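You operate a simulated robot arm through the tools that you are given. There is no shell and no other tool.

You run a simulated robot arm. Do the job below in one go: nothing can be reset, and whatever is moved stays where it is left.

JOB
Brush the rust off the bolt housing, oil the bolt and shoot it.
Fine: use the yellow wire brush, dab the bolt with the blue bottle, put both back; no finger on the bristles or in the brass block's mouth. Set down upright: yellow wire brush, blue squeeze bottle. What is to be rubbed or washed off counts as gone when no trace of it is left.

The check looks at the end state, three seconds after you hand in, the way a careful person would. Anything else that was tipped, shoved, dropped, spilled or broken makes it a failure.

ROBOT AND FRAMES
A 6-joint arm with a two-finger parallel gripper, fixed in place. Base frame: the origin is at the foot of the arm, x ahead of it, y to its left, z up; the work surface is at about z = 0.85. Readings come in m, rad, newtons and seconds.
With the tool pointing down near the work surface it reaches from about 0.24 to 0.64 m from the base axis. Its first joint turns from -1.152 to 1.152 rad. Payload 2.7 kg.
The TCP is the grasp point between the finger pads, 0.023 m short of the fingertips. In the tool frame z runs along the fingers and y along their closing line. Largest opening 0.094 m; finger width 0.038, thickness 0.01; the body of the gripper, 0.054 by 0.096 m, starts 0.039 m behind the TCP.
Orientation is that of the tool frame in the base frame, as [roll, pitch, yaw] about the fixed x, y, z axes, in that order (R = Rz(yaw) Ry(pitch) Rx(roll)). With the fingers straight down and closing along the base's y, the tool's x points along the base's -x, its y along +y and its z along -z.

CONTROLS
- The arm moves only by the tool move_arm. Its argument "commands" is a list of rows, each a list of 3 entries, a list of its own where there are three numbers: the opening, from 0 (shut) to 1 (fully open), then the shift along the tool's x, y, z in units of 30 mm (1.0 is 30 mm), then the turn, a rotation vector about the tool's x, y, z in units of 5 degrees (1.0 is 5 degrees). In form: [[claw, [tx, ty, tz], [wx, wy, wz]], ...]. A call has 1 to 20 rows; each row shifts and turns the commanded pose from where the row before left it, along the tool's axes as they then stand. A call with a number of a shift or a turn outside -1 to 1 is refused whole. A row lasts 0.2 s, in which the tool goes at most 0.05 m and 0.15 rad; a call with a longer step from one row to the next is refused whole, and so is a gripper value outside its range. Where a pose cannot be reached the arm comes as near as it can. A force on the tool above 90 N (or 10 N above the force at the start of the call, whichever is more), or a blocked arm, ends the call early, and 0.2 s more pass. Each finger travels about 0.045 m/s and halts on what it meets, pressing with about 45 N; the grip force reading is that of the motor and also rises with nothing between the fingers. The clock runs only during rows and for 0.2 s after the last one: add rows that do not move to give the fingers time. It gives the time, the measured TCP pose, the force on the tool (base axes), the opening and the grip force at its end, in the units of the frame above (readings bear some noise), with the torque about the TCP (base axes, N m) and any sound that the robot's microphone picked up.
- Cameras (640 x 400 px; columns grow to the right, rows downward): "scene" is fixed at [0.0547, -0.4132, 1.4249]; the picture's right is [0.92, -0.38, 0.00], its down [-0.14, -0.34, -0.93] and it looks along [0.35, 0.86, -0.37] (base axes); focal length 330 px, centre (320, 200). "wrist" rides on the gripper at [0.086, 0.016, -0.074] in the tool frame; the picture's right is [-0.18, 0.98, 0.00], its down [-0.58, -0.11, -0.81] and it looks along [-0.79, -0.15, 0.59] (tool axes); focal length 243 px, centre (320, 200). There is no depth. A picture from a camera that has moved, and an enlarged one, comes with that camera's place and axes in the base frame and with its lens.
- capture(camera): a new picture of that camera. It takes no simulated time.
- enlarge(camera, box): a new picture of the part [left, top, right, bottom] of that camera's present view, enlarged. It takes no simulated time.
- finish_job(): hands the job in; it is judged then, once.

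Nothing tells you positions but the pictures and the camera data. Unless the task says otherwise, let go and move clear before handing in.

The tools are called by a JSON object that holds its "op" and its "data". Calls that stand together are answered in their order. move_arm: Moves the arm, as the interface text tells. Its arguments: {"type":"object","properties":{"commands":{"type":"array","items":{"type":"array"}}},"required":["commands"]} The other tools are called the same way: capture (camera) takes a picture; enlarge (camera, box) takes an enlarged picture of a part of a camera's view; finish_job () hands the job in.

At the start:

```text
t: 0.0
eef_pos: [0.3076, 0.1594, 1.2909]
tcp_rot: [3.139, 0.002, -3.141]
force: [-0.3, 0.3, 0.3]
torque: [-0.01, -0.03, 0.0]
gripper_width: 0.0941
finger_force: 0.0
```

scene: 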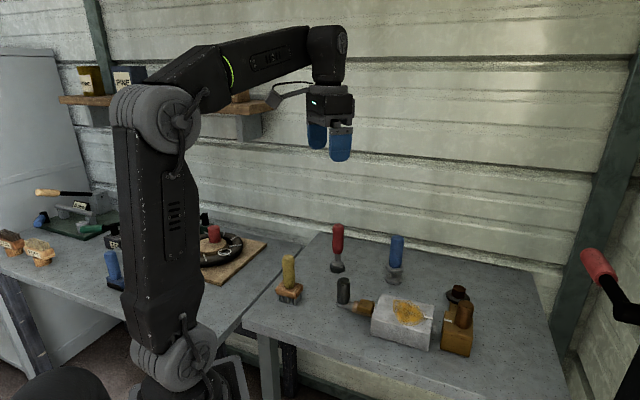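
wrist: 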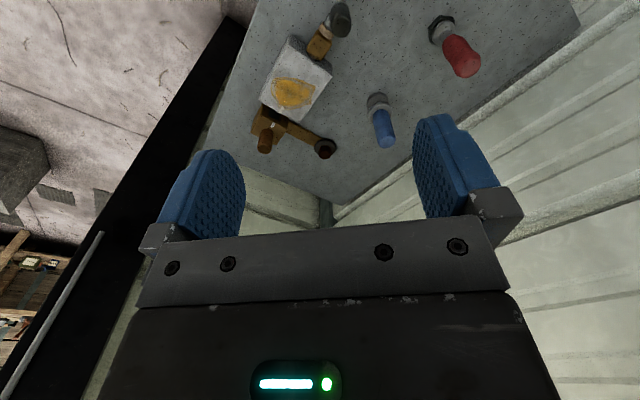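

I see a bench with a yellow-handled wire brush, a red-handled tool, a blue bottle-like tool, a bolt with a dark knob, a housing with a rust patch, and a brass block. I will enlarge the views to see details before I move.

{"op": "enlarge", "data": {"camera": "scene", "box": [240, 210, 400, 310]}}

{"op": "enlarge", "data": {"camera": "scene", "box": [330, 260, 490, 360]}}

{"op": "enlarge", "data": {"camera": "wrist", "box": [220, 0, 500, 175]}}

{"op": "enlarge", "data": {"camera": "scene", "box": [0, 170, 280, 345]}}

```text
4.00 times, centred on (320, 260) of scene
camera zoom: at [0.0547, -0.4132, 1.4249], right [0.92, -0.38, 0.0], down [-0.14, -0.34, -0.93], along [0.35, 0.86, -0.37], focal length 1319 px, centre (320, -40)
```

zoom: 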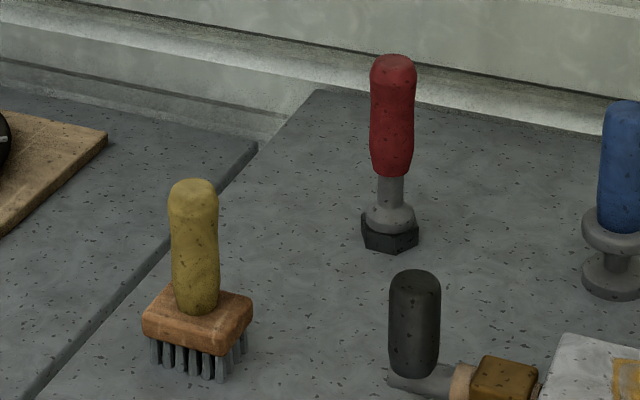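

```text
4.00 times, centred on (410, 310) of scene
camera zoom: at [0.0547, -0.4132, 1.4249], right [0.92, -0.38, 0.0], down [-0.14, -0.34, -0.93], along [0.35, 0.86, -0.37], focal length 1319 px, centre (-40, -240)
```

zoom: 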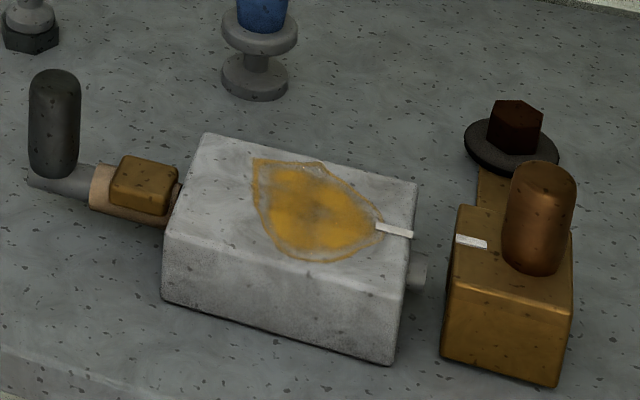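

```text
2.29 times, centred on (360, 88) of wrist
camera zoom: at [0.22, 0.1762, 1.365], right [0.18, 0.98, 0.0], down [0.58, -0.11, 0.81], along [0.79, -0.15, -0.59], focal length 555 px, centre (229, 457)
```

zoom: 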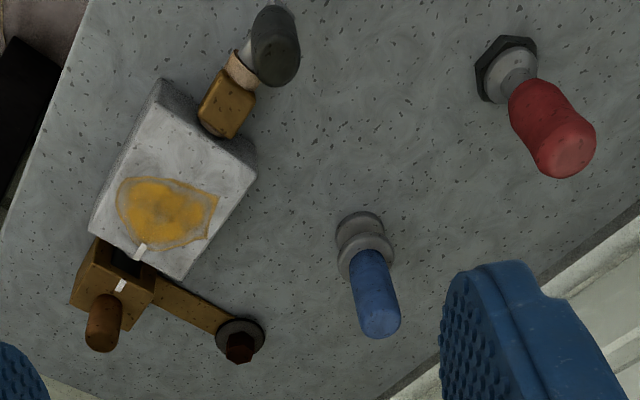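

```text
2.29 times, centred on (140, 258) of scene
camera zoom: at [0.0547, -0.4132, 1.4249], right [0.92, -0.38, 0.0], down [-0.14, -0.34, -0.93], along [0.35, 0.86, -0.37], focal length 754 px, centre (731, 69)
```

zoom: 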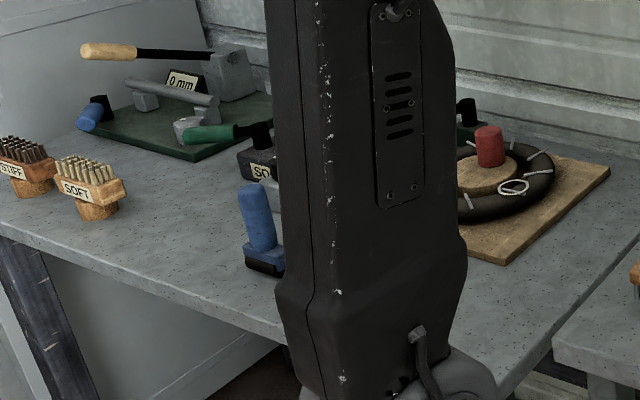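

The brush is around (0.256, 0.285), the blue bottle around (0.56, 0.25), and the housing is centred near (0.47, 0.085) with its bolt axis running at about -45° towards the brass block. I'll lower the wrist camera above the housing for a close look, staying well above everything.

{"op": "move_arm", "data": {"commands": [[1, [-0.3, -0.21, 0.875], [0, 0, 0]], [1, [-0.3, -0.21, 0.875], [0, 0, 0]], [1, [-0.3, -0.21, 0.875], [0, 0, 0]], [1, [-0.3, -0.21, 0.875], [0, 0, 0]], [1, [-0.3, -0.21, 0.875], [0, 0, 0]], [1, [-0.3, -0.21, 0.875], [0, 0, 0]], [1, [-0.3, -0.21, 0.875], [0, 0, 0]], [1, [-0.3, -0.21, 0.875], [0, 0, 0]], [1, [0, 0, 0], [0, 0, 0]]]}}

{"op": "capture", "data": {"camera": "wrist"}}

{"op": "enlarge", "data": {"camera": "wrist", "box": [200, 20, 440, 170]}}

```text
t: 2.0
eef_pos: [0.3803, 0.1094, 1.0811]
tcp_rot: [3.139, -0.001, 3.139]
force: [-0.2, -0.2, -0.2]
torque: [-0.03, -0.02, 0.03]
gripper_width: 0.0941
finger_force: 0.2
```

```text
taken
camera wrist: at [0.2922, 0.1261, 1.1555], right [0.18, 0.98, 0.0], down [0.58, -0.11, 0.81], along [0.79, -0.15, -0.59], focal length 243 px, centre (320, 200)
```

wrist: 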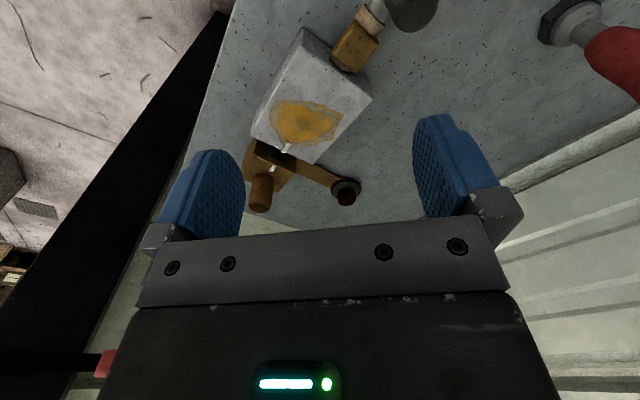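

```text
2.67 times, centred on (320, 95) of wrist
camera zoom: at [0.2922, 0.1261, 1.1555], right [0.18, 0.98, 0.0], down [0.58, -0.11, 0.81], along [0.79, -0.15, -0.59], focal length 647 px, centre (320, 480)
```

zoom: 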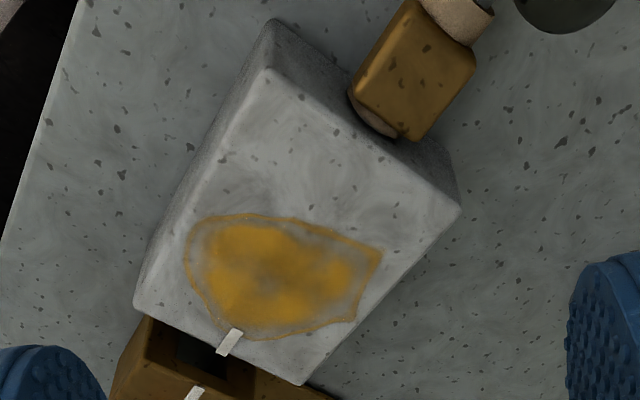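

The two white marks on the housing and block look nearly aligned from here, but I want to check this precisely. I'll move over the gap and turn the camera to look along the bolt axis.

{"op": "move_arm", "data": {"commands": [[1, [-0.874, -0.487, 0.333], [0, 0, 0]], [1, [-0.874, -0.487, 0.333], [0, 0, 0]], [1, [-0.874, -0.487, 0.333], [0, 0, 0]], [1, [-0.874, -0.487, 0.333], [0, 0, 0]], [1, [-0.874, -0.487, 0.333], [0, 0, 0]], [1, [0, 0, 0], [0, 0, 0.969]], [1, [0, 0, 0], [0, 0, 0.969]], [1, [0, 0, 0], [0, 0, 0.969]], [1, [0, 0, 0], [0, 0, 0.969]], [1, [0, 0, 0], [0, 0, 0.969]], [1, [0, 0, 0], [0, 0, 0.969]], [1, [0, 0, 0], [0, 0, 0.969]], [1, [0, 0, 0], [0, 0, 0]]]}}

{"op": "capture", "data": {"camera": "wrist"}}

{"op": "enlarge", "data": {"camera": "wrist", "box": [220, 0, 420, 125]}}

{"op": "capture", "data": {"camera": "scene"}}

```text
t: 4.8
eef_pos: [0.51, 0.0375, 1.0308]
tcp_rot: [3.141, 0.0, 2.55]
force: [0.6, 0.2, -0.2]
torque: [0.02, -0.01, -0.01]
gripper_width: 0.0942
finger_force: 0.0
```

```text
taken
camera wrist: at [0.447, 0.0994, 1.1051], right [0.7, 0.71, 0.0], down [0.42, -0.42, 0.81], along [0.57, -0.56, -0.59], focal length 243 px, centre (320, 200)
```

wrist: 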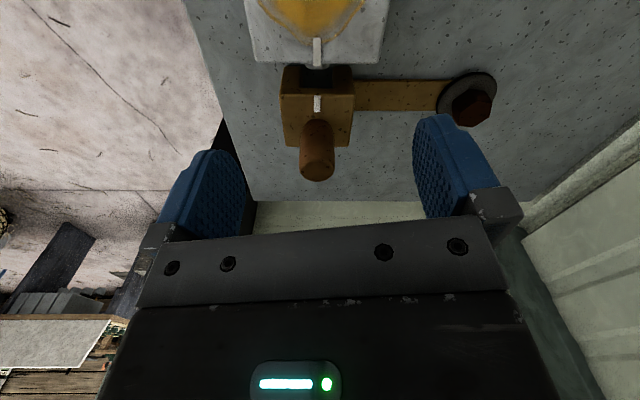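

```text
3.20 times, centred on (320, 62) of wrist
camera zoom: at [0.447, 0.0994, 1.1051], right [0.7, 0.71, 0.0], down [0.42, -0.42, 0.81], along [0.57, -0.56, -0.59], focal length 776 px, centre (320, 640)
```

zoom: 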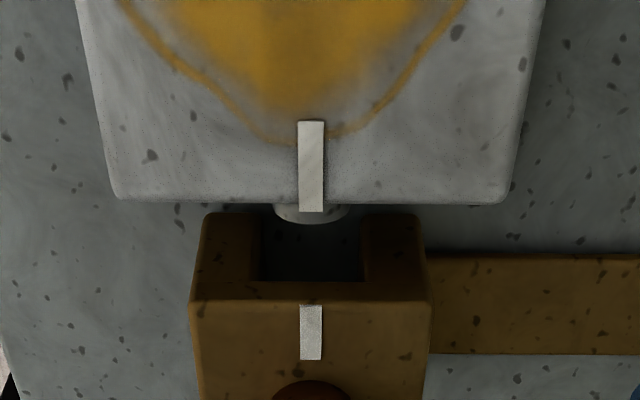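

```text
taken
```

scene: 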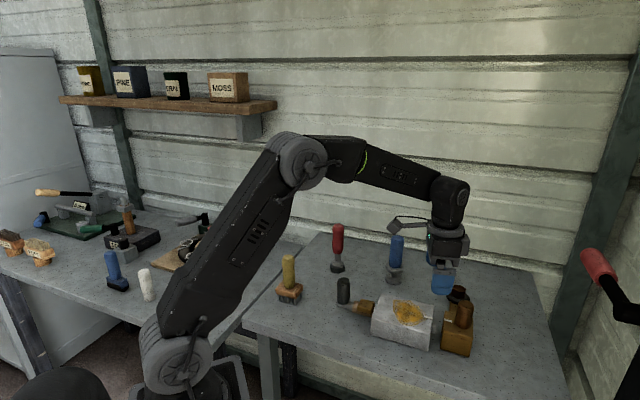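

The block is aligned: both marks, the bolt end and the mouth share one line. So the block must simply be left alone, and next I look at the knob, lug and collar side of the bolt.

{"op": "move_arm", "data": {"commands": [[1, [0.936, 0.174, 0], [0, 0, 0]], [1, [0.936, 0.174, 0], [0, 0, 0]], [1, [0.936, 0.174, 0], [0, 0, 0]], [1, [0.936, 0.174, 0], [0, 0, 0]], [1, [0.936, 0.174, 0], [0, 0, 0]], [1, [0.936, 0.174, 0], [0, 0, 0]], [1, [0.936, 0.174, 0], [0, 0, 0]], [1, [0, 0, 0], [0, 0, 0]]]}}

{"op": "capture", "data": {"camera": "wrist"}}

{"op": "enlarge", "data": {"camera": "wrist", "box": [220, 10, 420, 135]}}

```text
t: 6.6
eef_pos: [0.3656, 0.178, 1.0313]
tcp_rot: [3.14, 0.0, 2.551]
force: [0.7, 0.1, 0.4]
torque: [0.0, 0.0, -0.01]
gripper_width: 0.0941
finger_force: 0.2
```

```text
taken
camera wrist: at [0.3023, 0.2391, 1.1061], right [0.7, 0.71, 0.0], down [0.42, -0.42, 0.81], along [0.58, -0.56, -0.59], focal length 243 px, centre (320, 200)
```

wrist: 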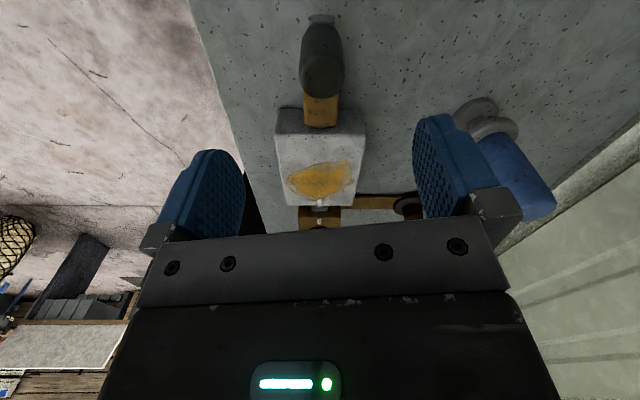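

```text
3.20 times, centred on (320, 72) of wrist
camera zoom: at [0.3023, 0.2391, 1.1061], right [0.7, 0.71, 0.0], down [0.42, -0.42, 0.81], along [0.58, -0.56, -0.59], focal length 776 px, centre (320, 608)
```

zoom: 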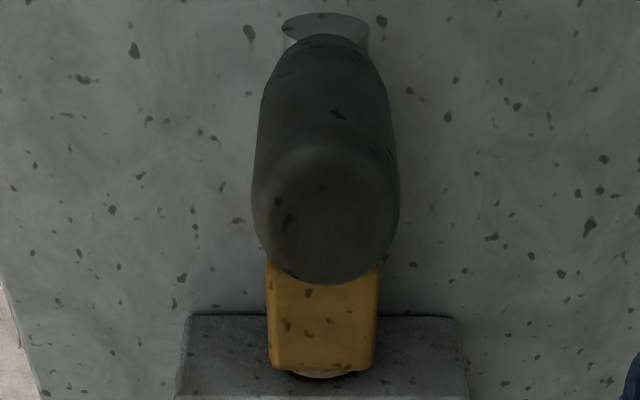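

The lug and collar are hidden behind the knob from here. I'll zoom tightly with the scene camera on the bolt, the bottle and the brush.

{"op": "enlarge", "data": {"camera": "scene", "box": [330, 270, 394, 310]}}

{"op": "enlarge", "data": {"camera": "scene", "box": [364, 230, 428, 290]}}

{"op": "enlarge", "data": {"camera": "scene", "box": [250, 250, 330, 310]}}

{"op": "enlarge", "data": {"camera": "scene", "box": [420, 280, 484, 360]}}

```text
10.00 times, centred on (362, 290) of scene
camera zoom: at [0.0547, -0.4132, 1.4249], right [0.92, -0.38, 0.0], down [-0.14, -0.34, -0.93], along [0.35, 0.86, -0.37], focal length 3298 px, centre (-100, -700)
```

zoom: 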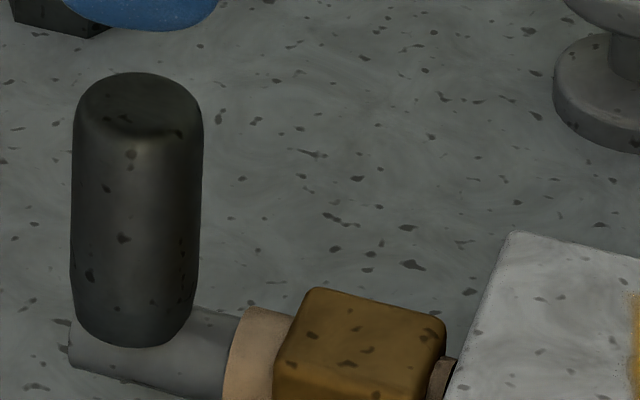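

```text
6.67 times, centred on (396, 260) of scene
camera zoom: at [0.0547, -0.4132, 1.4249], right [0.92, -0.38, 0.0], down [-0.14, -0.34, -0.93], along [0.35, 0.86, -0.37], focal length 2199 px, centre (-187, -200)
```

zoom: 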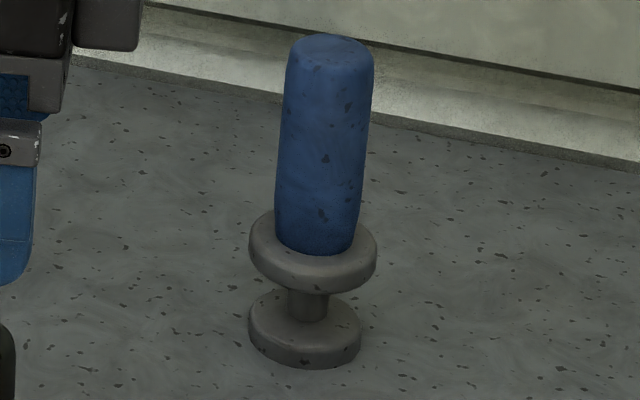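

```text
6.67 times, centred on (290, 280) of scene
camera zoom: at [0.0547, -0.4132, 1.4249], right [0.92, -0.38, 0.0], down [-0.14, -0.34, -0.93], along [0.35, 0.86, -0.37], focal length 2199 px, centre (520, -333)
```

zoom: 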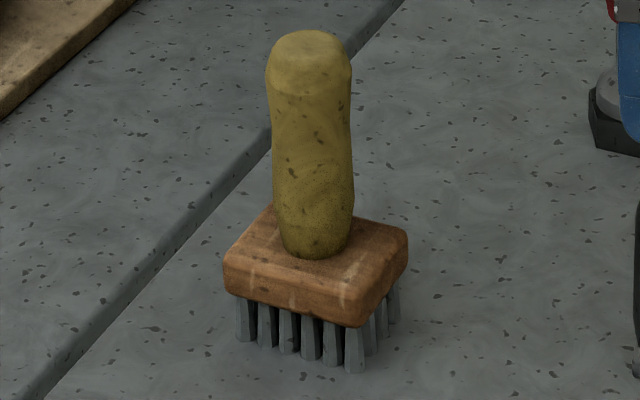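

```text
5.00 times, centred on (452, 320) of scene
camera zoom: at [0.0547, -0.4132, 1.4249], right [0.92, -0.38, 0.0], down [-0.14, -0.34, -0.93], along [0.35, 0.86, -0.37], focal length 1649 px, centre (-340, -400)
```

zoom: 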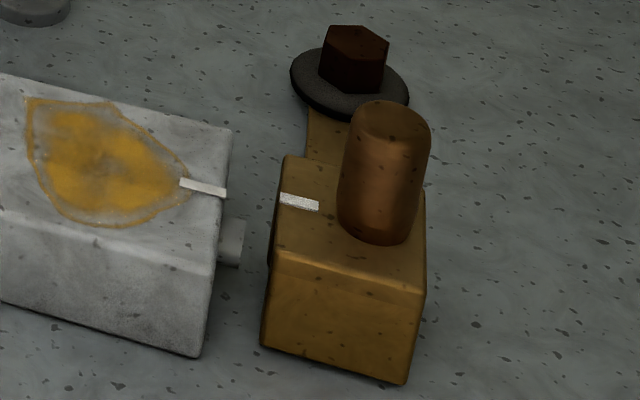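

{"op": "enlarge", "data": {"camera": "scene", "box": [340, 290, 388, 320]}}

{"op": "enlarge", "data": {"camera": "scene", "box": [280, 215, 360, 275]}}

```text
13.33 times, centred on (364, 305) of scene
camera zoom: at [0.0547, -0.4132, 1.4249], right [0.92, -0.38, 0.0], down [-0.14, -0.34, -0.93], along [0.35, 0.86, -0.37], focal length 4397 px, centre (-267, -1200)
```

zoom: 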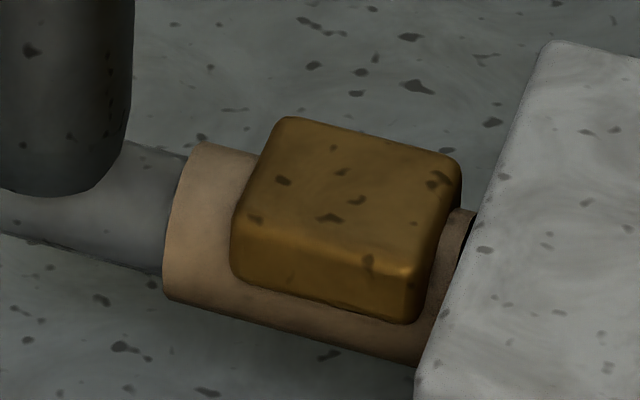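

```text
6.67 times, centred on (320, 245) of scene
camera zoom: at [0.0547, -0.4132, 1.4249], right [0.92, -0.38, 0.0], down [-0.14, -0.34, -0.93], along [0.35, 0.86, -0.37], focal length 2199 px, centre (320, -100)
```

zoom: 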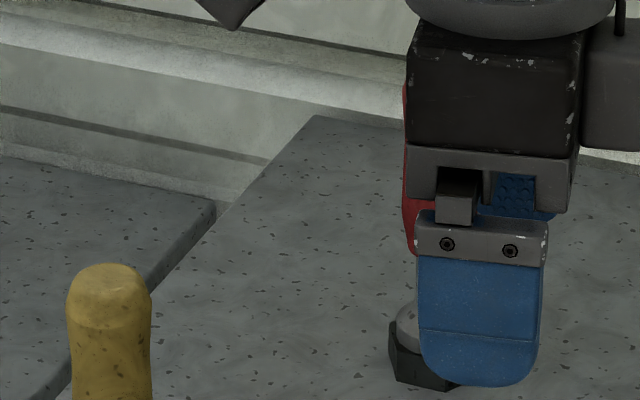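

The tan sleeve with a small brass lug sits on the bolt just before the housing, so I need to know whether the lug can go into the housing. I'll shift sideways and turn to view the housing's left face past the knob.

{"op": "move_arm", "data": {"commands": [[1, [0, 0.55, 0], [0, 0, 0.95]], [1, [0, 0.55, 0], [0, 0, 0.95]], [1, [0, 0, 0], [0, 0, 0.95]], [1, [0, 0, 0], [0, 0, 0.95]], [1, [0, 0, 0], [0, 0, 0]]]}}

{"op": "capture", "data": {"camera": "wrist"}}

{"op": "enlarge", "data": {"camera": "wrist", "box": [260, 30, 388, 110]}}

```text
t: 7.8
eef_pos: [0.3867, 0.2025, 1.0314]
tcp_rot: [3.14, -0.002, 2.218]
force: [-0.3, 0.3, 0.0]
torque: [0.03, -0.01, 0.01]
gripper_width: 0.0941
finger_force: 0.2
```

```text
taken
camera wrist: at [0.3463, 0.2819, 1.106], right [0.9, 0.45, 0.0], down [0.26, -0.53, 0.81], along [0.36, -0.72, -0.59], focal length 243 px, centre (320, 200)
```

wrist: 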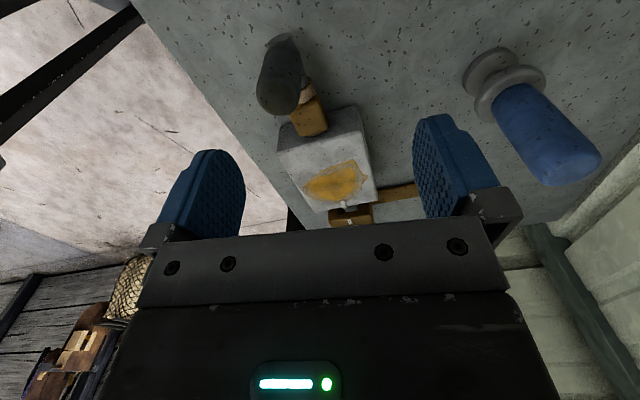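

```text
5.00 times, centred on (324, 70) of wrist
camera zoom: at [0.3463, 0.2819, 1.106], right [0.9, 0.45, 0.0], down [0.26, -0.53, 0.81], along [0.36, -0.72, -0.59], focal length 1213 px, centre (300, 850)
```

zoom: 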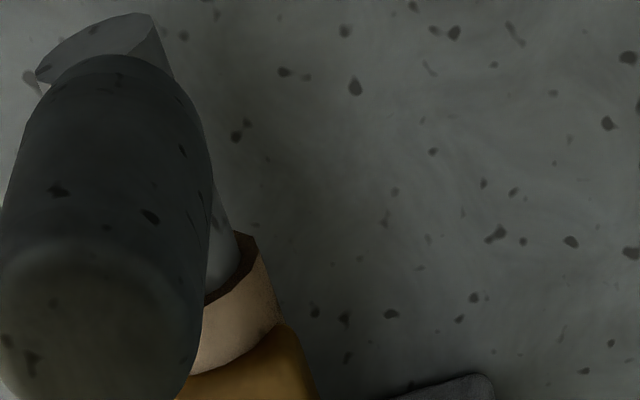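

{"op": "enlarge", "data": {"camera": "wrist", "box": [280, 70, 376, 130]}}

{"op": "enlarge", "data": {"camera": "wrist", "box": [440, 30, 620, 200]}}

```text
6.67 times, centred on (328, 100) of wrist
camera zoom: at [0.3463, 0.2819, 1.106], right [0.9, 0.45, 0.0], down [0.26, -0.53, 0.81], along [0.36, -0.72, -0.59], focal length 1618 px, centre (267, 867)
```

zoom: 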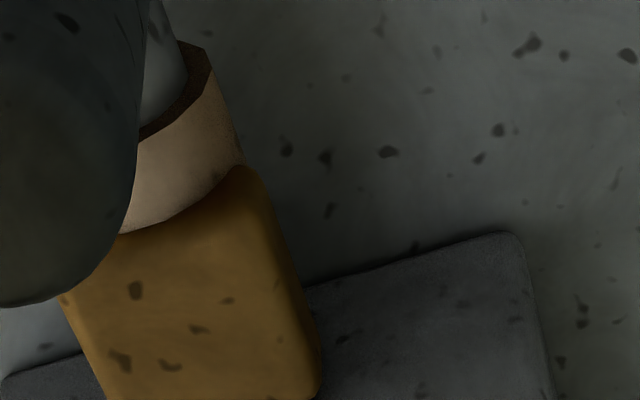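

```text
2.35 times, centred on (530, 115) of wrist
camera zoom: at [0.3463, 0.2819, 1.106], right [0.9, 0.45, 0.0], down [0.26, -0.53, 0.81], along [0.36, -0.72, -0.59], focal length 571 px, centre (-174, 400)
```

zoom: 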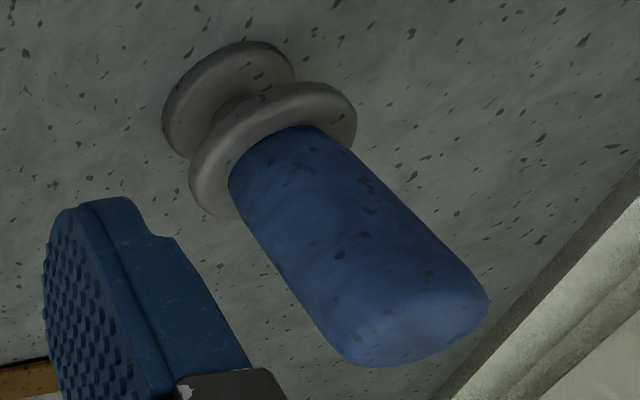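

{"op": "enlarge", "data": {"camera": "wrist", "box": [280, 100, 344, 140]}}

{"op": "enlarge", "data": {"camera": "wrist", "box": [310, 190, 390, 240]}}

```text
10.00 times, centred on (312, 120) of wrist
camera zoom: at [0.3463, 0.2819, 1.106], right [0.9, 0.45, 0.0], down [0.26, -0.53, 0.81], along [0.36, -0.72, -0.59], focal length 2426 px, centre (400, 1000)
```

zoom: 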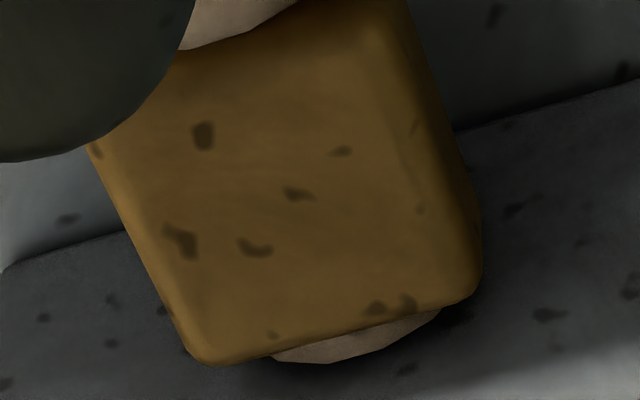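

```text
8.00 times, centred on (350, 215) of wrist
camera zoom: at [0.3463, 0.2819, 1.106], right [0.9, 0.45, 0.0], down [0.26, -0.53, 0.81], along [0.36, -0.72, -0.59], focal length 1941 px, centre (80, 80)
```

zoom: 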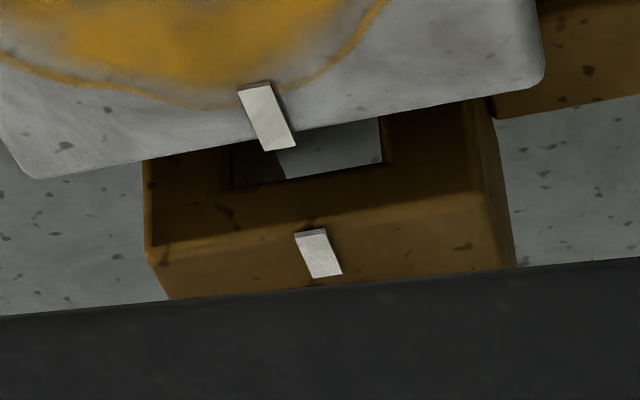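

The housing and block alignment is clear, and the brush lies with its long side along the bolt axis. I'll now line the tool up with the bolt axis (tool x = -e, y = n) and go high over the brush to check its position before grasping.

{"op": "move_arm", "data": {"commands": [[1, [0, 0, -0.81], [0, 0, -0.855]], [1, [0, 0, -0.81], [0, 0, -0.855]], [1, [0.848, -0.183, 0], [0, 0, 0]], [1, [0.848, -0.183, 0], [0, 0, 0]], [1, [0.848, -0.183, 0], [0, 0, 0]], [1, [0.848, -0.183, 0], [0, 0, 0]], [1, [0.848, -0.183, 0], [0, 0, 0]], [1, [0.848, -0.183, 0], [0, 0, 0]], [1, [0, 0, 0], [0, 0, 0]]]}}

{"op": "capture", "data": {"camera": "wrist"}}

{"op": "capture", "data": {"camera": "scene"}}

```text
t: 9.8
eef_pos: [0.254, 0.2861, 1.0795]
tcp_rot: [3.139, -0.003, 2.367]
force: [-0.3, -0.8, 0.2]
torque: [0.01, 0.01, 0.01]
gripper_width: 0.0939
finger_force: 0.1
```

```text
taken
camera wrist: at [0.2027, 0.3581, 1.1534], right [0.82, 0.57, 0.0], down [0.34, -0.49, 0.81], along [0.46, -0.66, -0.59], focal length 243 px, centre (320, 200)
```

wrist: 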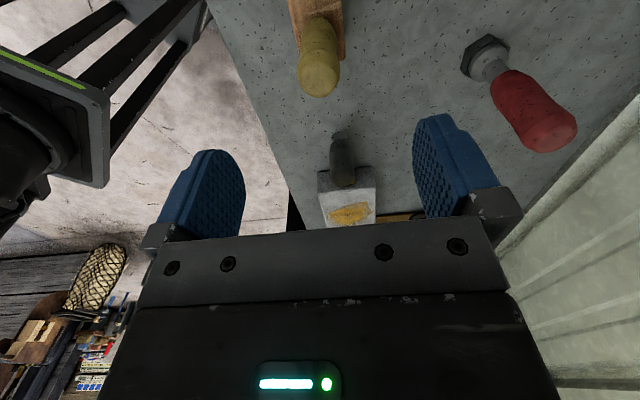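

```text
taken
```

scene: 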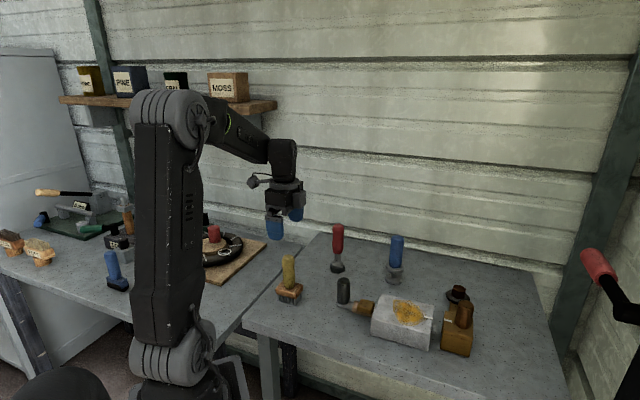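

The brush handle sits centred between the fingers. I'll descend to about z=0.957 with the fingers well above the wooden head and close.

{"op": "move_arm", "data": {"commands": [[1, [0, 0, 0.8], [0, 0, 0]], [1, [0, 0, 0.8], [0, 0, 0]], [1, [0, 0, 0.8], [0, 0, 0]], [1, [0, 0, 0.8], [0, 0, 0]], [1, [0, 0, 0.8], [0, 0, 0]], [1, [0, 0, 0], [0, 0, 0]]]}}

{"op": "capture", "data": {"camera": "wrist"}}

{"op": "enlarge", "data": {"camera": "scene", "box": [250, 220, 346, 310]}}

```text
t: 11.2
eef_pos: [0.2555, 0.2838, 0.9589]
tcp_rot: [3.14, -0.002, 2.369]
force: [-0.7, -0.7, 0.3]
torque: [0.01, 0.01, 0.0]
gripper_width: 0.094
finger_force: 0.1
```

```text
taken
camera wrist: at [0.2049, 0.3577, 1.0334], right [0.82, 0.57, 0.0], down [0.34, -0.49, 0.81], along [0.46, -0.66, -0.59], focal length 243 px, centre (320, 200)
```

wrist: 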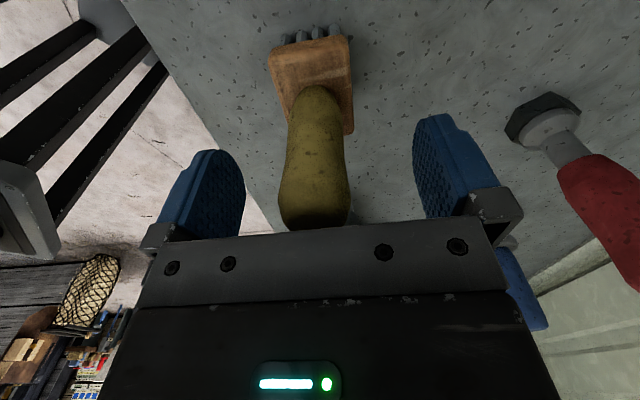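

```text
4.44 times, centred on (298, 265) of scene
camera zoom: at [0.0547, -0.4132, 1.4249], right [0.92, -0.38, 0.0], down [-0.14, -0.34, -0.93], along [0.35, 0.86, -0.37], focal length 1466 px, centre (418, -89)
```

zoom: 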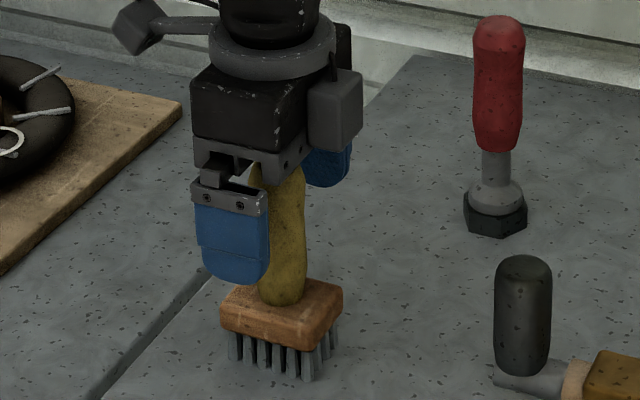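

{"op": "move_arm", "data": {"commands": [[0, [0, 0, 0], [0, 0, 0]], [0, [0, 0, 0], [0, 0, 0]], [0, [0, 0, 0], [0, 0, 0]], [0, [0, 0, 0], [0, 0, 0]], [0, [0, 0, 0], [0, 0, 0]], [0, [0, 0, 0], [0, 0, 0]]]}}

{"op": "enlarge", "data": {"camera": "scene", "box": [250, 220, 346, 310]}}

{"op": "capture", "data": {"camera": "wrist"}}

```text
t: 12.6
eef_pos: [0.2568, 0.2849, 0.9587]
tcp_rot: [3.141, -0.001, 2.37]
force: [-0.5, -1.1, 1.3]
torque: [-0.11, 0.05, 0.0]
gripper_width: 0.0309
finger_force: 44.9
```

```text
4.44 times, centred on (298, 265) of scene
camera zoom: at [0.0547, -0.4133, 1.4249], right [0.92, -0.38, 0.0], down [-0.14, -0.34, -0.93], along [0.35, 0.86, -0.37], focal length 1466 px, centre (418, -89)
```

zoom: 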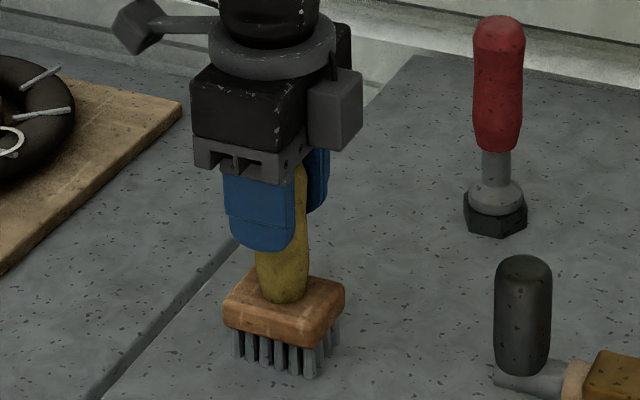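

```text
taken
camera wrist: at [0.2048, 0.3577, 1.0337], right [0.82, 0.57, 0.0], down [0.34, -0.49, 0.81], along [0.46, -0.66, -0.59], focal length 243 px, centre (320, 200)
```

wrist: 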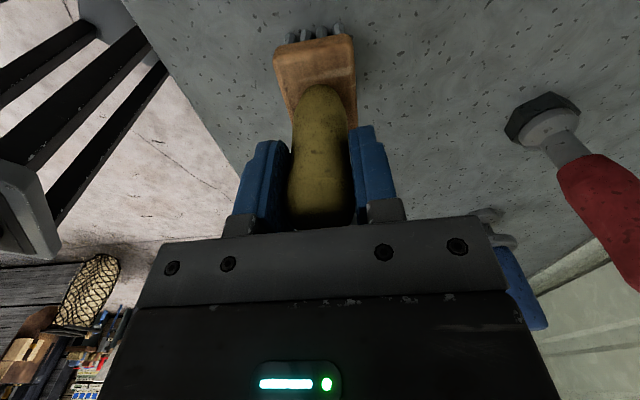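

The brush is gripped (width 31 mm). I'll lift it about 13 cm so the bristles clear the knob, and check how it hangs.

{"op": "move_arm", "data": {"commands": [[0, [0, 0, -0.3], [0, 0, 0]], [0, [0, 0, -0.8], [0, 0, 0]], [0, [0, 0, -0.87], [0, 0, 0]], [0, [0, 0, -0.87], [0, 0, 0]], [0, [0, 0, -0.87], [0, 0, 0]], [0, [0, 0, -0.87], [0, 0, 0]], [0, [0, 0, 0], [0, 0, 0]]]}}

{"op": "enlarge", "data": {"camera": "scene", "box": [236, 150, 364, 270]}}

{"op": "capture", "data": {"camera": "wrist"}}

```text
t: 14.2
eef_pos: [0.2562, 0.2838, 1.0969]
tcp_rot: [3.14, -0.001, 2.368]
force: [0.0, -0.1, -2.6]
torque: [-0.01, -0.01, 0.0]
gripper_width: 0.0311
finger_force: 45.1
```

```text
3.33 times, centred on (300, 210) of scene
camera zoom: at [0.0547, -0.4132, 1.4249], right [0.92, -0.38, 0.0], down [-0.14, -0.34, -0.93], along [0.35, 0.86, -0.37], focal length 1099 px, centre (387, 167)
```

zoom: 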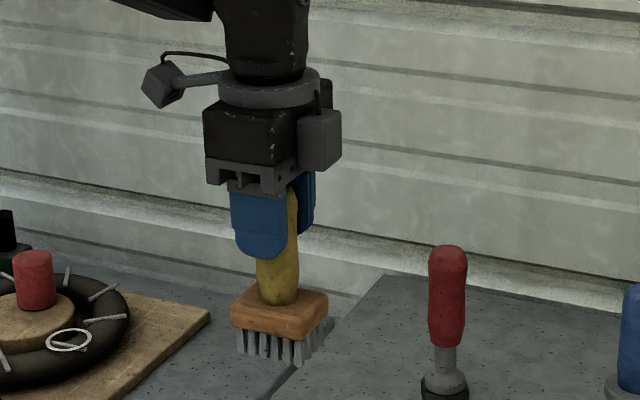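

```text
taken
camera wrist: at [0.2038, 0.3568, 1.1718], right [0.82, 0.57, 0.0], down [0.34, -0.49, 0.81], along [0.46, -0.66, -0.59], focal length 243 px, centre (320, 200)
```

wrist: 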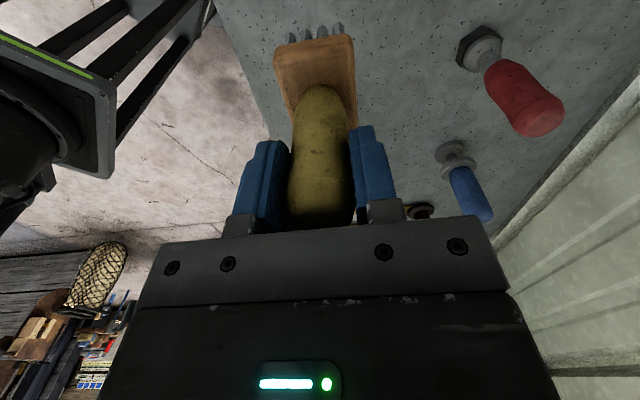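

The brush hangs straight. Now I carry it along the bolt axis, high over the knob, to above the rust patch.

{"op": "move_arm", "data": {"commands": [[0, [-0.853, 0.01, 0], [0, 0, 0]], [0, [-0.853, 0.01, 0], [0, 0, 0]], [0, [-0.853, 0.01, 0], [0, 0, 0]], [0, [-0.853, 0.01, 0], [0, 0, 0]], [0, [-0.853, 0.01, 0], [0, 0, 0]], [0, [-0.853, 0.01, 0], [0, 0, 0]], [0, [-0.853, 0.01, 0], [0, 0, 0]], [0, [-0.853, 0.01, 0], [0, 0, 0]], [0, [-0.853, 0.01, 0], [0, 0, 0]], [0, [-0.853, 0.01, 0], [0, 0, 0]], [0, [-0.853, 0.01, 0], [0, 0, 0]], [0, [-0.853, 0.01, 0], [0, 0, 0]], [0, [0, 0, 0], [0, 0, 0]]]}}

{"op": "enlarge", "data": {"camera": "scene", "box": [330, 220, 490, 360]}}

{"op": "capture", "data": {"camera": "wrist"}}

```text
t: 17.0
eef_pos: [0.4765, 0.0742, 1.0968]
tcp_rot: [3.14, -0.004, 2.367]
force: [0.5, -0.1, -2.1]
torque: [-0.01, 0.01, -0.01]
gripper_width: 0.0311
finger_force: 44.9
```

```text
2.86 times, centred on (410, 290) of scene
camera zoom: at [0.0547, -0.4133, 1.4249], right [0.92, -0.38, 0.0], down [-0.14, -0.34, -0.93], along [0.35, 0.86, -0.37], focal length 942 px, centre (63, -57)
```

zoom: 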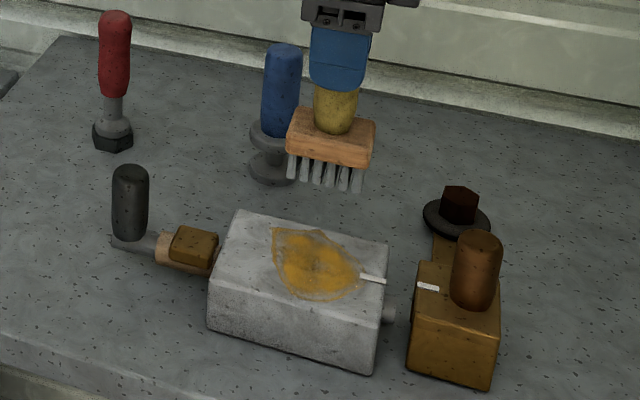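

```text
taken
camera wrist: at [0.4255, 0.1472, 1.1714], right [0.82, 0.58, 0.0], down [0.34, -0.49, 0.81], along [0.46, -0.66, -0.59], focal length 243 px, centre (320, 200)
```

wrist: 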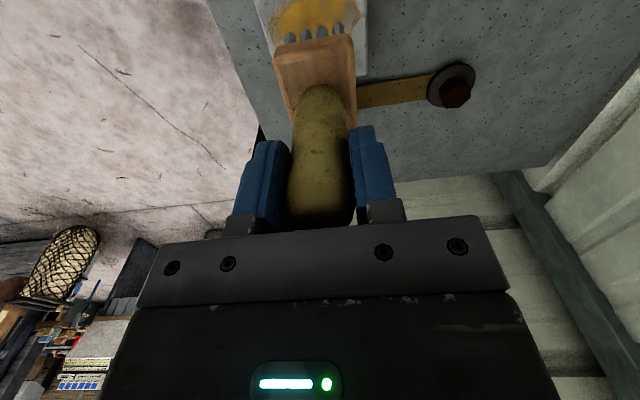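

I'm above the patch centre. I'll lower in steps until the bristles just touch.

{"op": "move_arm", "data": {"commands": [[0, [0, 0, 0.8], [0, 0, 0]], [0, [0, 0, 0.8], [0, 0, 0]], [0, [0, 0, 0.7], [0, 0, 0]], [0, [0, 0, 0.3], [0, 0, 0]], [0, [0, 0, 0.1], [0, 0, 0]], [0, [0, 0, 0], [0, 0, 0]]]}}

{"op": "enlarge", "data": {"camera": "scene", "box": [350, 240, 478, 360]}}

```text
t: 18.4
eef_pos: [0.4767, 0.0739, 1.0152]
tcp_rot: [3.139, -0.002, 2.369]
force: [0.7, -1.2, -1.3]
torque: [-0.03, 0.0, -0.03]
gripper_width: 0.0314
finger_force: 44.6
```

```text
3.33 times, centred on (414, 300) of scene
camera zoom: at [0.0547, -0.4132, 1.4249], right [0.92, -0.38, 0.0], down [-0.14, -0.34, -0.93], along [0.35, 0.86, -0.37], focal length 1099 px, centre (7, -133)
```

zoom: 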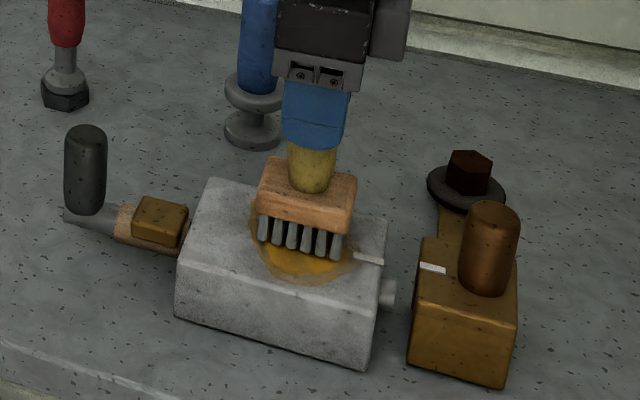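

{"op": "move_arm", "data": {"commands": [[0, [0, 0, 0.1], [0, 0, 0]], [0, [0, 0, 0.1], [0, 0, 0]], [0, [0, 0, 0], [0, 0, 0]]]}}

```text
t: 19.2
eef_pos: [0.4777, 0.0745, 1.0099]
tcp_rot: [3.139, 0.002, 2.368]
force: [-4.9, 0.3, 17.0]
torque: [-0.17, 0.84, -0.05]
gripper_width: 0.031
finger_force: 45.2
```

The bristles touch at z≈1.010 with 17 N. I'll ease off slightly and make the first strokes across the patch.

{"op": "move_arm", "data": {"commands": [[0, [0, 0, -0.03], [0, 0, 0]], [0, [0, 0.4, 0], [0, 0, 0]], [0, [0, 0.4, 0], [0, 0, 0]], [0, [0, 0.4, 0], [0, 0, 0]], [0, [0, -0.5, 0], [0, 0, 0]], [0, [0, -0.5, 0], [0, 0, 0]], [0, [0, -0.5, 0], [0, 0, 0]], [0, [0, -0.5, 0], [0, 0, 0]], [0, [0, -0.4, 0], [0, 0, 0]], [0, [0, 0.4, 0], [0, 0, 0]], [0, [0, 0.4, 0], [0, 0, 0]], [0, [0, 0.4, 0], [0, 0, 0]], [0, [0, 0, 0], [0, 0, 0]]]}}

{"op": "enlarge", "data": {"camera": "scene", "box": [350, 240, 478, 360]}}

```text
t: 22.0
eef_pos: [0.4764, 0.0745, 1.0117]
tcp_rot: [-3.14, -0.002, 2.369]
force: [-8.4, -11.2, 17.1]
torque: [-0.81, 0.76, 0.08]
gripper_width: 0.0314
finger_force: 44.7
```

```text
3.33 times, centred on (414, 300) of scene
camera zoom: at [0.0542, -0.4136, 1.4248], right [0.92, -0.38, 0.0], down [-0.14, -0.34, -0.93], along [0.35, 0.86, -0.37], focal length 1099 px, centre (7, -133)
```

zoom: 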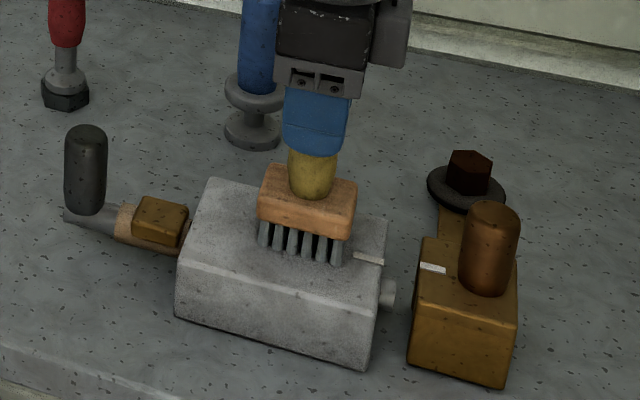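

The patch looks gone already. I'll do further strokes shifted towards both ends of the patch to be sure, staying on the housing.

{"op": "move_arm", "data": {"commands": [[0, [0.7, 0, 0], [0, 0, 0]], [0, [0, 0.4, 0], [0, 0, 0]], [0, [0, 0.4, 0], [0, 0, 0]], [0, [0, 0.4, 0], [0, 0, 0]], [0, [0, -0.5, 0], [0, 0, 0]], [0, [0, -0.5, 0], [0, 0, 0]], [0, [0, -0.5, 0], [0, 0, 0]], [0, [0, -0.5, 0], [0, 0, 0]], [0, [0, -0.4, 0], [0, 0, 0]], [0, [-0.7, 0, 0], [0, 0, 0]], [0, [-0.7, 0, 0], [0, 0, 0]], [0, [0, 0.5, 0], [0, 0, 0]], [0, [0, 0.5, 0], [0, 0, 0]], [0, [0, 0.5, 0], [0, 0, 0]], [0, [0, 0.5, 0], [0, 0, 0]], [0, [0, 0.4, 0], [0, 0, 0]], [0, [0, -0.4, 0], [0, 0, 0]], [0, [0, -0.4, 0], [0, 0, 0]], [0, [0, -0.4, 0], [0, 0, 0]], [0, [0, 0, 0], [0, 0, 0]]]}}

{"op": "enlarge", "data": {"camera": "scene", "box": [350, 240, 478, 360]}}

```text
t: 26.2
eef_pos: [0.4931, 0.0597, 1.0098]
tcp_rot: [3.137, 0.001, 2.37]
force: [6.9, 7.3, 10.5]
torque: [0.61, -0.54, 0.02]
gripper_width: 0.0311
finger_force: 44.9
```

```text
3.33 times, centred on (414, 300) of scene
camera zoom: at [0.0547, -0.4131, 1.425], right [0.92, -0.38, 0.0], down [-0.14, -0.34, -0.93], along [0.35, 0.86, -0.37], focal length 1099 px, centre (7, -133)
```

zoom: 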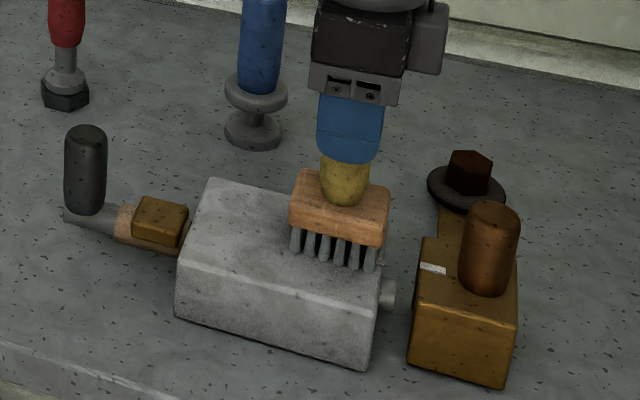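

Now I lift the brush well clear and inspect the housing's top for any remaining trace.

{"op": "move_arm", "data": {"commands": [[0, [0, 0, -0.5], [0, 0, 0]], [0, [0, 0, -0.8], [0, 0, 0]], [0, [0, 0, -0.8], [0, 0, 0]], [0, [0, 0, -0.8], [0, 0, 0]], [0, [0, 0, 0], [0, 0, 0]]]}}

{"op": "enlarge", "data": {"camera": "scene", "box": [360, 280, 456, 360]}}

{"op": "capture", "data": {"camera": "wrist"}}

```text
t: 27.4
eef_pos: [0.492, 0.059, 1.0982]
tcp_rot: [3.139, -0.001, 2.368]
force: [-0.2, 0.5, -2.0]
torque: [-0.02, -0.01, -0.03]
gripper_width: 0.0311
finger_force: 44.9
```

```text
5.00 times, centred on (408, 320) of scene
camera zoom: at [0.0547, -0.4132, 1.4249], right [0.92, -0.38, 0.0], down [-0.14, -0.34, -0.93], along [0.35, 0.86, -0.37], focal length 1649 px, centre (-120, -400)
```

zoom: 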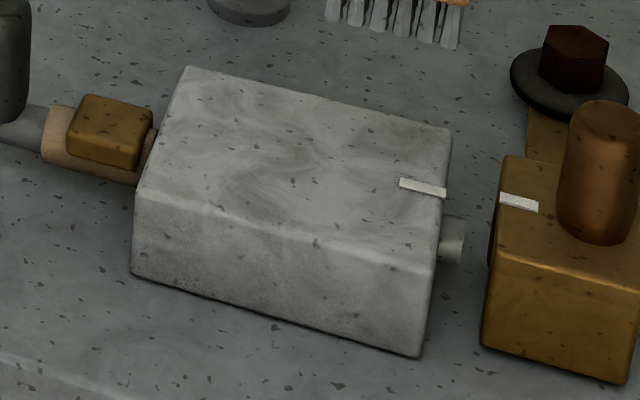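

```text
taken
camera wrist: at [0.4416, 0.1311, 1.1732], right [0.82, 0.57, 0.0], down [0.34, -0.49, 0.81], along [0.46, -0.66, -0.59], focal length 243 px, centre (320, 200)
```

wrist: 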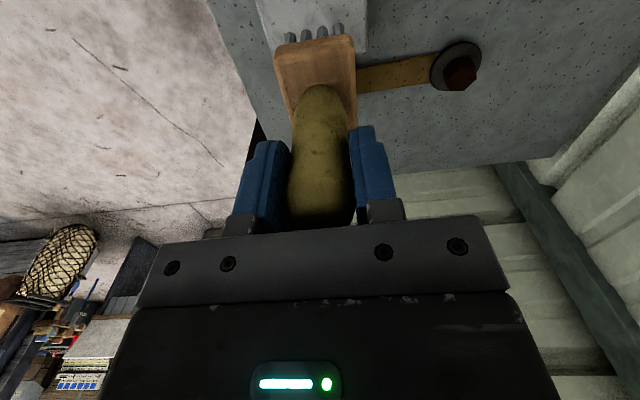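

The housing top is clean. I'll carry the brush back along the same line to above its original spot.

{"op": "move_arm", "data": {"commands": [[0, [0.837, -0.01, 0], [0, 0, 0]], [0, [0.837, -0.01, 0], [0, 0, 0]], [0, [0.837, -0.01, 0], [0, 0, 0]], [0, [0.837, -0.01, 0], [0, 0, 0]], [0, [0.837, -0.01, 0], [0, 0, 0]], [0, [0.837, -0.01, 0], [0, 0, 0]], [0, [0.837, -0.01, 0], [0, 0, 0]], [0, [0.837, -0.01, 0], [0, 0, 0]], [0, [0.837, -0.01, 0], [0, 0, 0]], [0, [0.837, -0.01, 0], [0, 0, 0]], [0, [0.837, -0.01, 0], [0, 0, 0]], [0, [0.837, -0.01, 0], [0, 0, 0]], [0, [0.837, -0.01, 0], [0, 0, 0]], [0, [0, 0, 0], [0, 0, 0]]]}}

{"op": "enlarge", "data": {"camera": "scene", "box": [236, 150, 364, 310]}}

```text
t: 30.4
eef_pos: [0.2542, 0.284, 1.0974]
tcp_rot: [3.14, -0.003, 2.368]
force: [-0.3, 0.5, -1.8]
torque: [-0.01, -0.02, 0.0]
gripper_width: 0.0314
finger_force: 44.4
```

```text
2.50 times, centred on (300, 230) of scene
camera zoom: at [0.0547, -0.4132, 1.4249], right [0.92, -0.38, 0.0], down [-0.14, -0.34, -0.93], along [0.35, 0.86, -0.37], focal length 824 px, centre (370, 125)
```

zoom: 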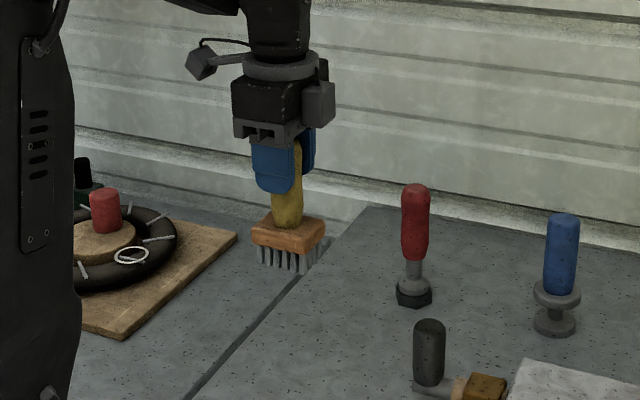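

{"op": "move_arm", "data": {"commands": [[0, [-0.04, 0.05, 0.9], [0, 0, 0]], [0, [0, 0, 0.9], [0, 0, 0]], [0, [0, 0, 0.9], [0, 0, 0]], [0, [0, 0, 0.9], [0, 0, 0]], [0, [0, 0, 0.7], [0, 0, 0]], [0, [0, 0, 0.15], [0, 0, 0]], [0, [0, 0, 0], [0, 0, 0]]]}}

{"op": "enlarge", "data": {"camera": "scene", "box": [250, 250, 330, 310]}}

```text
t: 32.0
eef_pos: [0.2562, 0.2835, 0.9636]
tcp_rot: [3.14, -0.002, 2.37]
force: [0.2, 1.3, -2.1]
torque: [-0.01, -0.02, 0.03]
gripper_width: 0.0311
finger_force: 44.4
```

```text
6.67 times, centred on (290, 280) of scene
camera zoom: at [0.0547, -0.4132, 1.4249], right [0.92, -0.38, 0.0], down [-0.14, -0.34, -0.93], along [0.35, 0.86, -0.37], focal length 2199 px, centre (520, -333)
```

zoom: 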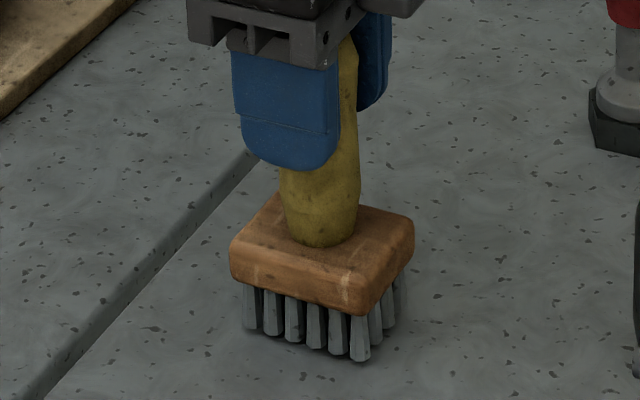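

{"op": "move_arm", "data": {"commands": [[0, [0, 0, 0.08], [0, 0, 0]], [0, [0, 0, 0.06], [0, 0, 0]], [0, [0, 0, 0], [0, 0, 0]]]}}

{"op": "enlarge", "data": {"camera": "scene", "box": [250, 250, 330, 310]}}

```text
t: 32.8
eef_pos: [0.2585, 0.2854, 0.9595]
tcp_rot: [3.141, -0.002, 2.368]
force: [-0.7, -0.8, -1.5]
torque: [0.03, 0.03, -0.03]
gripper_width: 0.031
finger_force: 45.1
```

```text
6.67 times, centred on (290, 280) of scene
camera zoom: at [0.0547, -0.4132, 1.4249], right [0.92, -0.38, 0.0], down [-0.14, -0.34, -0.93], along [0.35, 0.86, -0.37], focal length 2199 px, centre (520, -333)
```

zoom: 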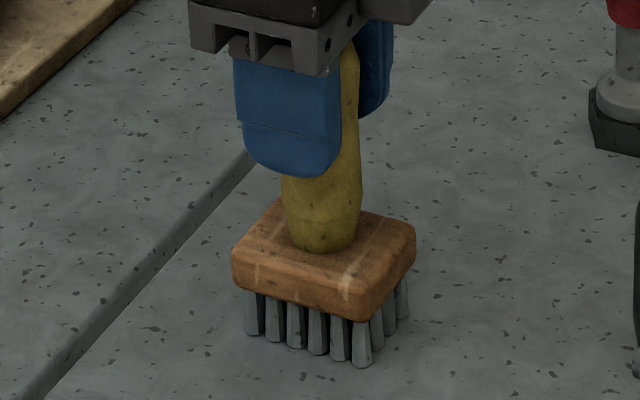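

{"op": "move_arm", "data": {"commands": [[0, [0.08, 0, 0], [0, 0, 0]], [0, [0, 0, 0.05], [0, 0, 0]], [0, [0, 0, 0], [0, 0, 0]]]}}

{"op": "enlarge", "data": {"camera": "scene", "box": [250, 250, 330, 310]}}

```text
t: 33.6
eef_pos: [0.2561, 0.2868, 0.9581]
tcp_rot: [3.14, -0.003, 2.368]
force: [-0.9, -1.1, 5.3]
torque: [-0.35, 0.02, -0.03]
gripper_width: 0.031
finger_force: 44.7
```

```text
6.67 times, centred on (290, 280) of scene
camera zoom: at [0.0547, -0.4133, 1.4249], right [0.92, -0.38, 0.0], down [-0.14, -0.34, -0.93], along [0.35, 0.86, -0.37], focal length 2199 px, centre (520, -333)
```

zoom: 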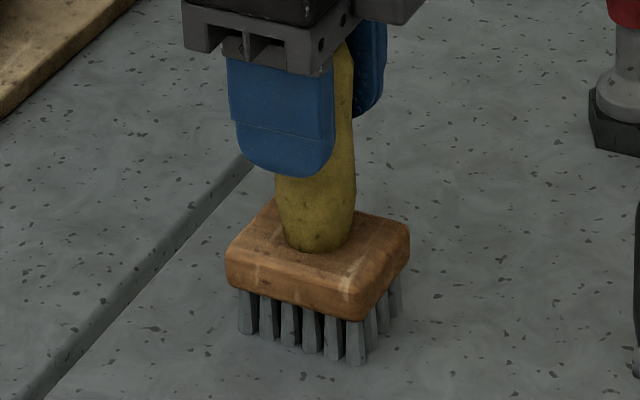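

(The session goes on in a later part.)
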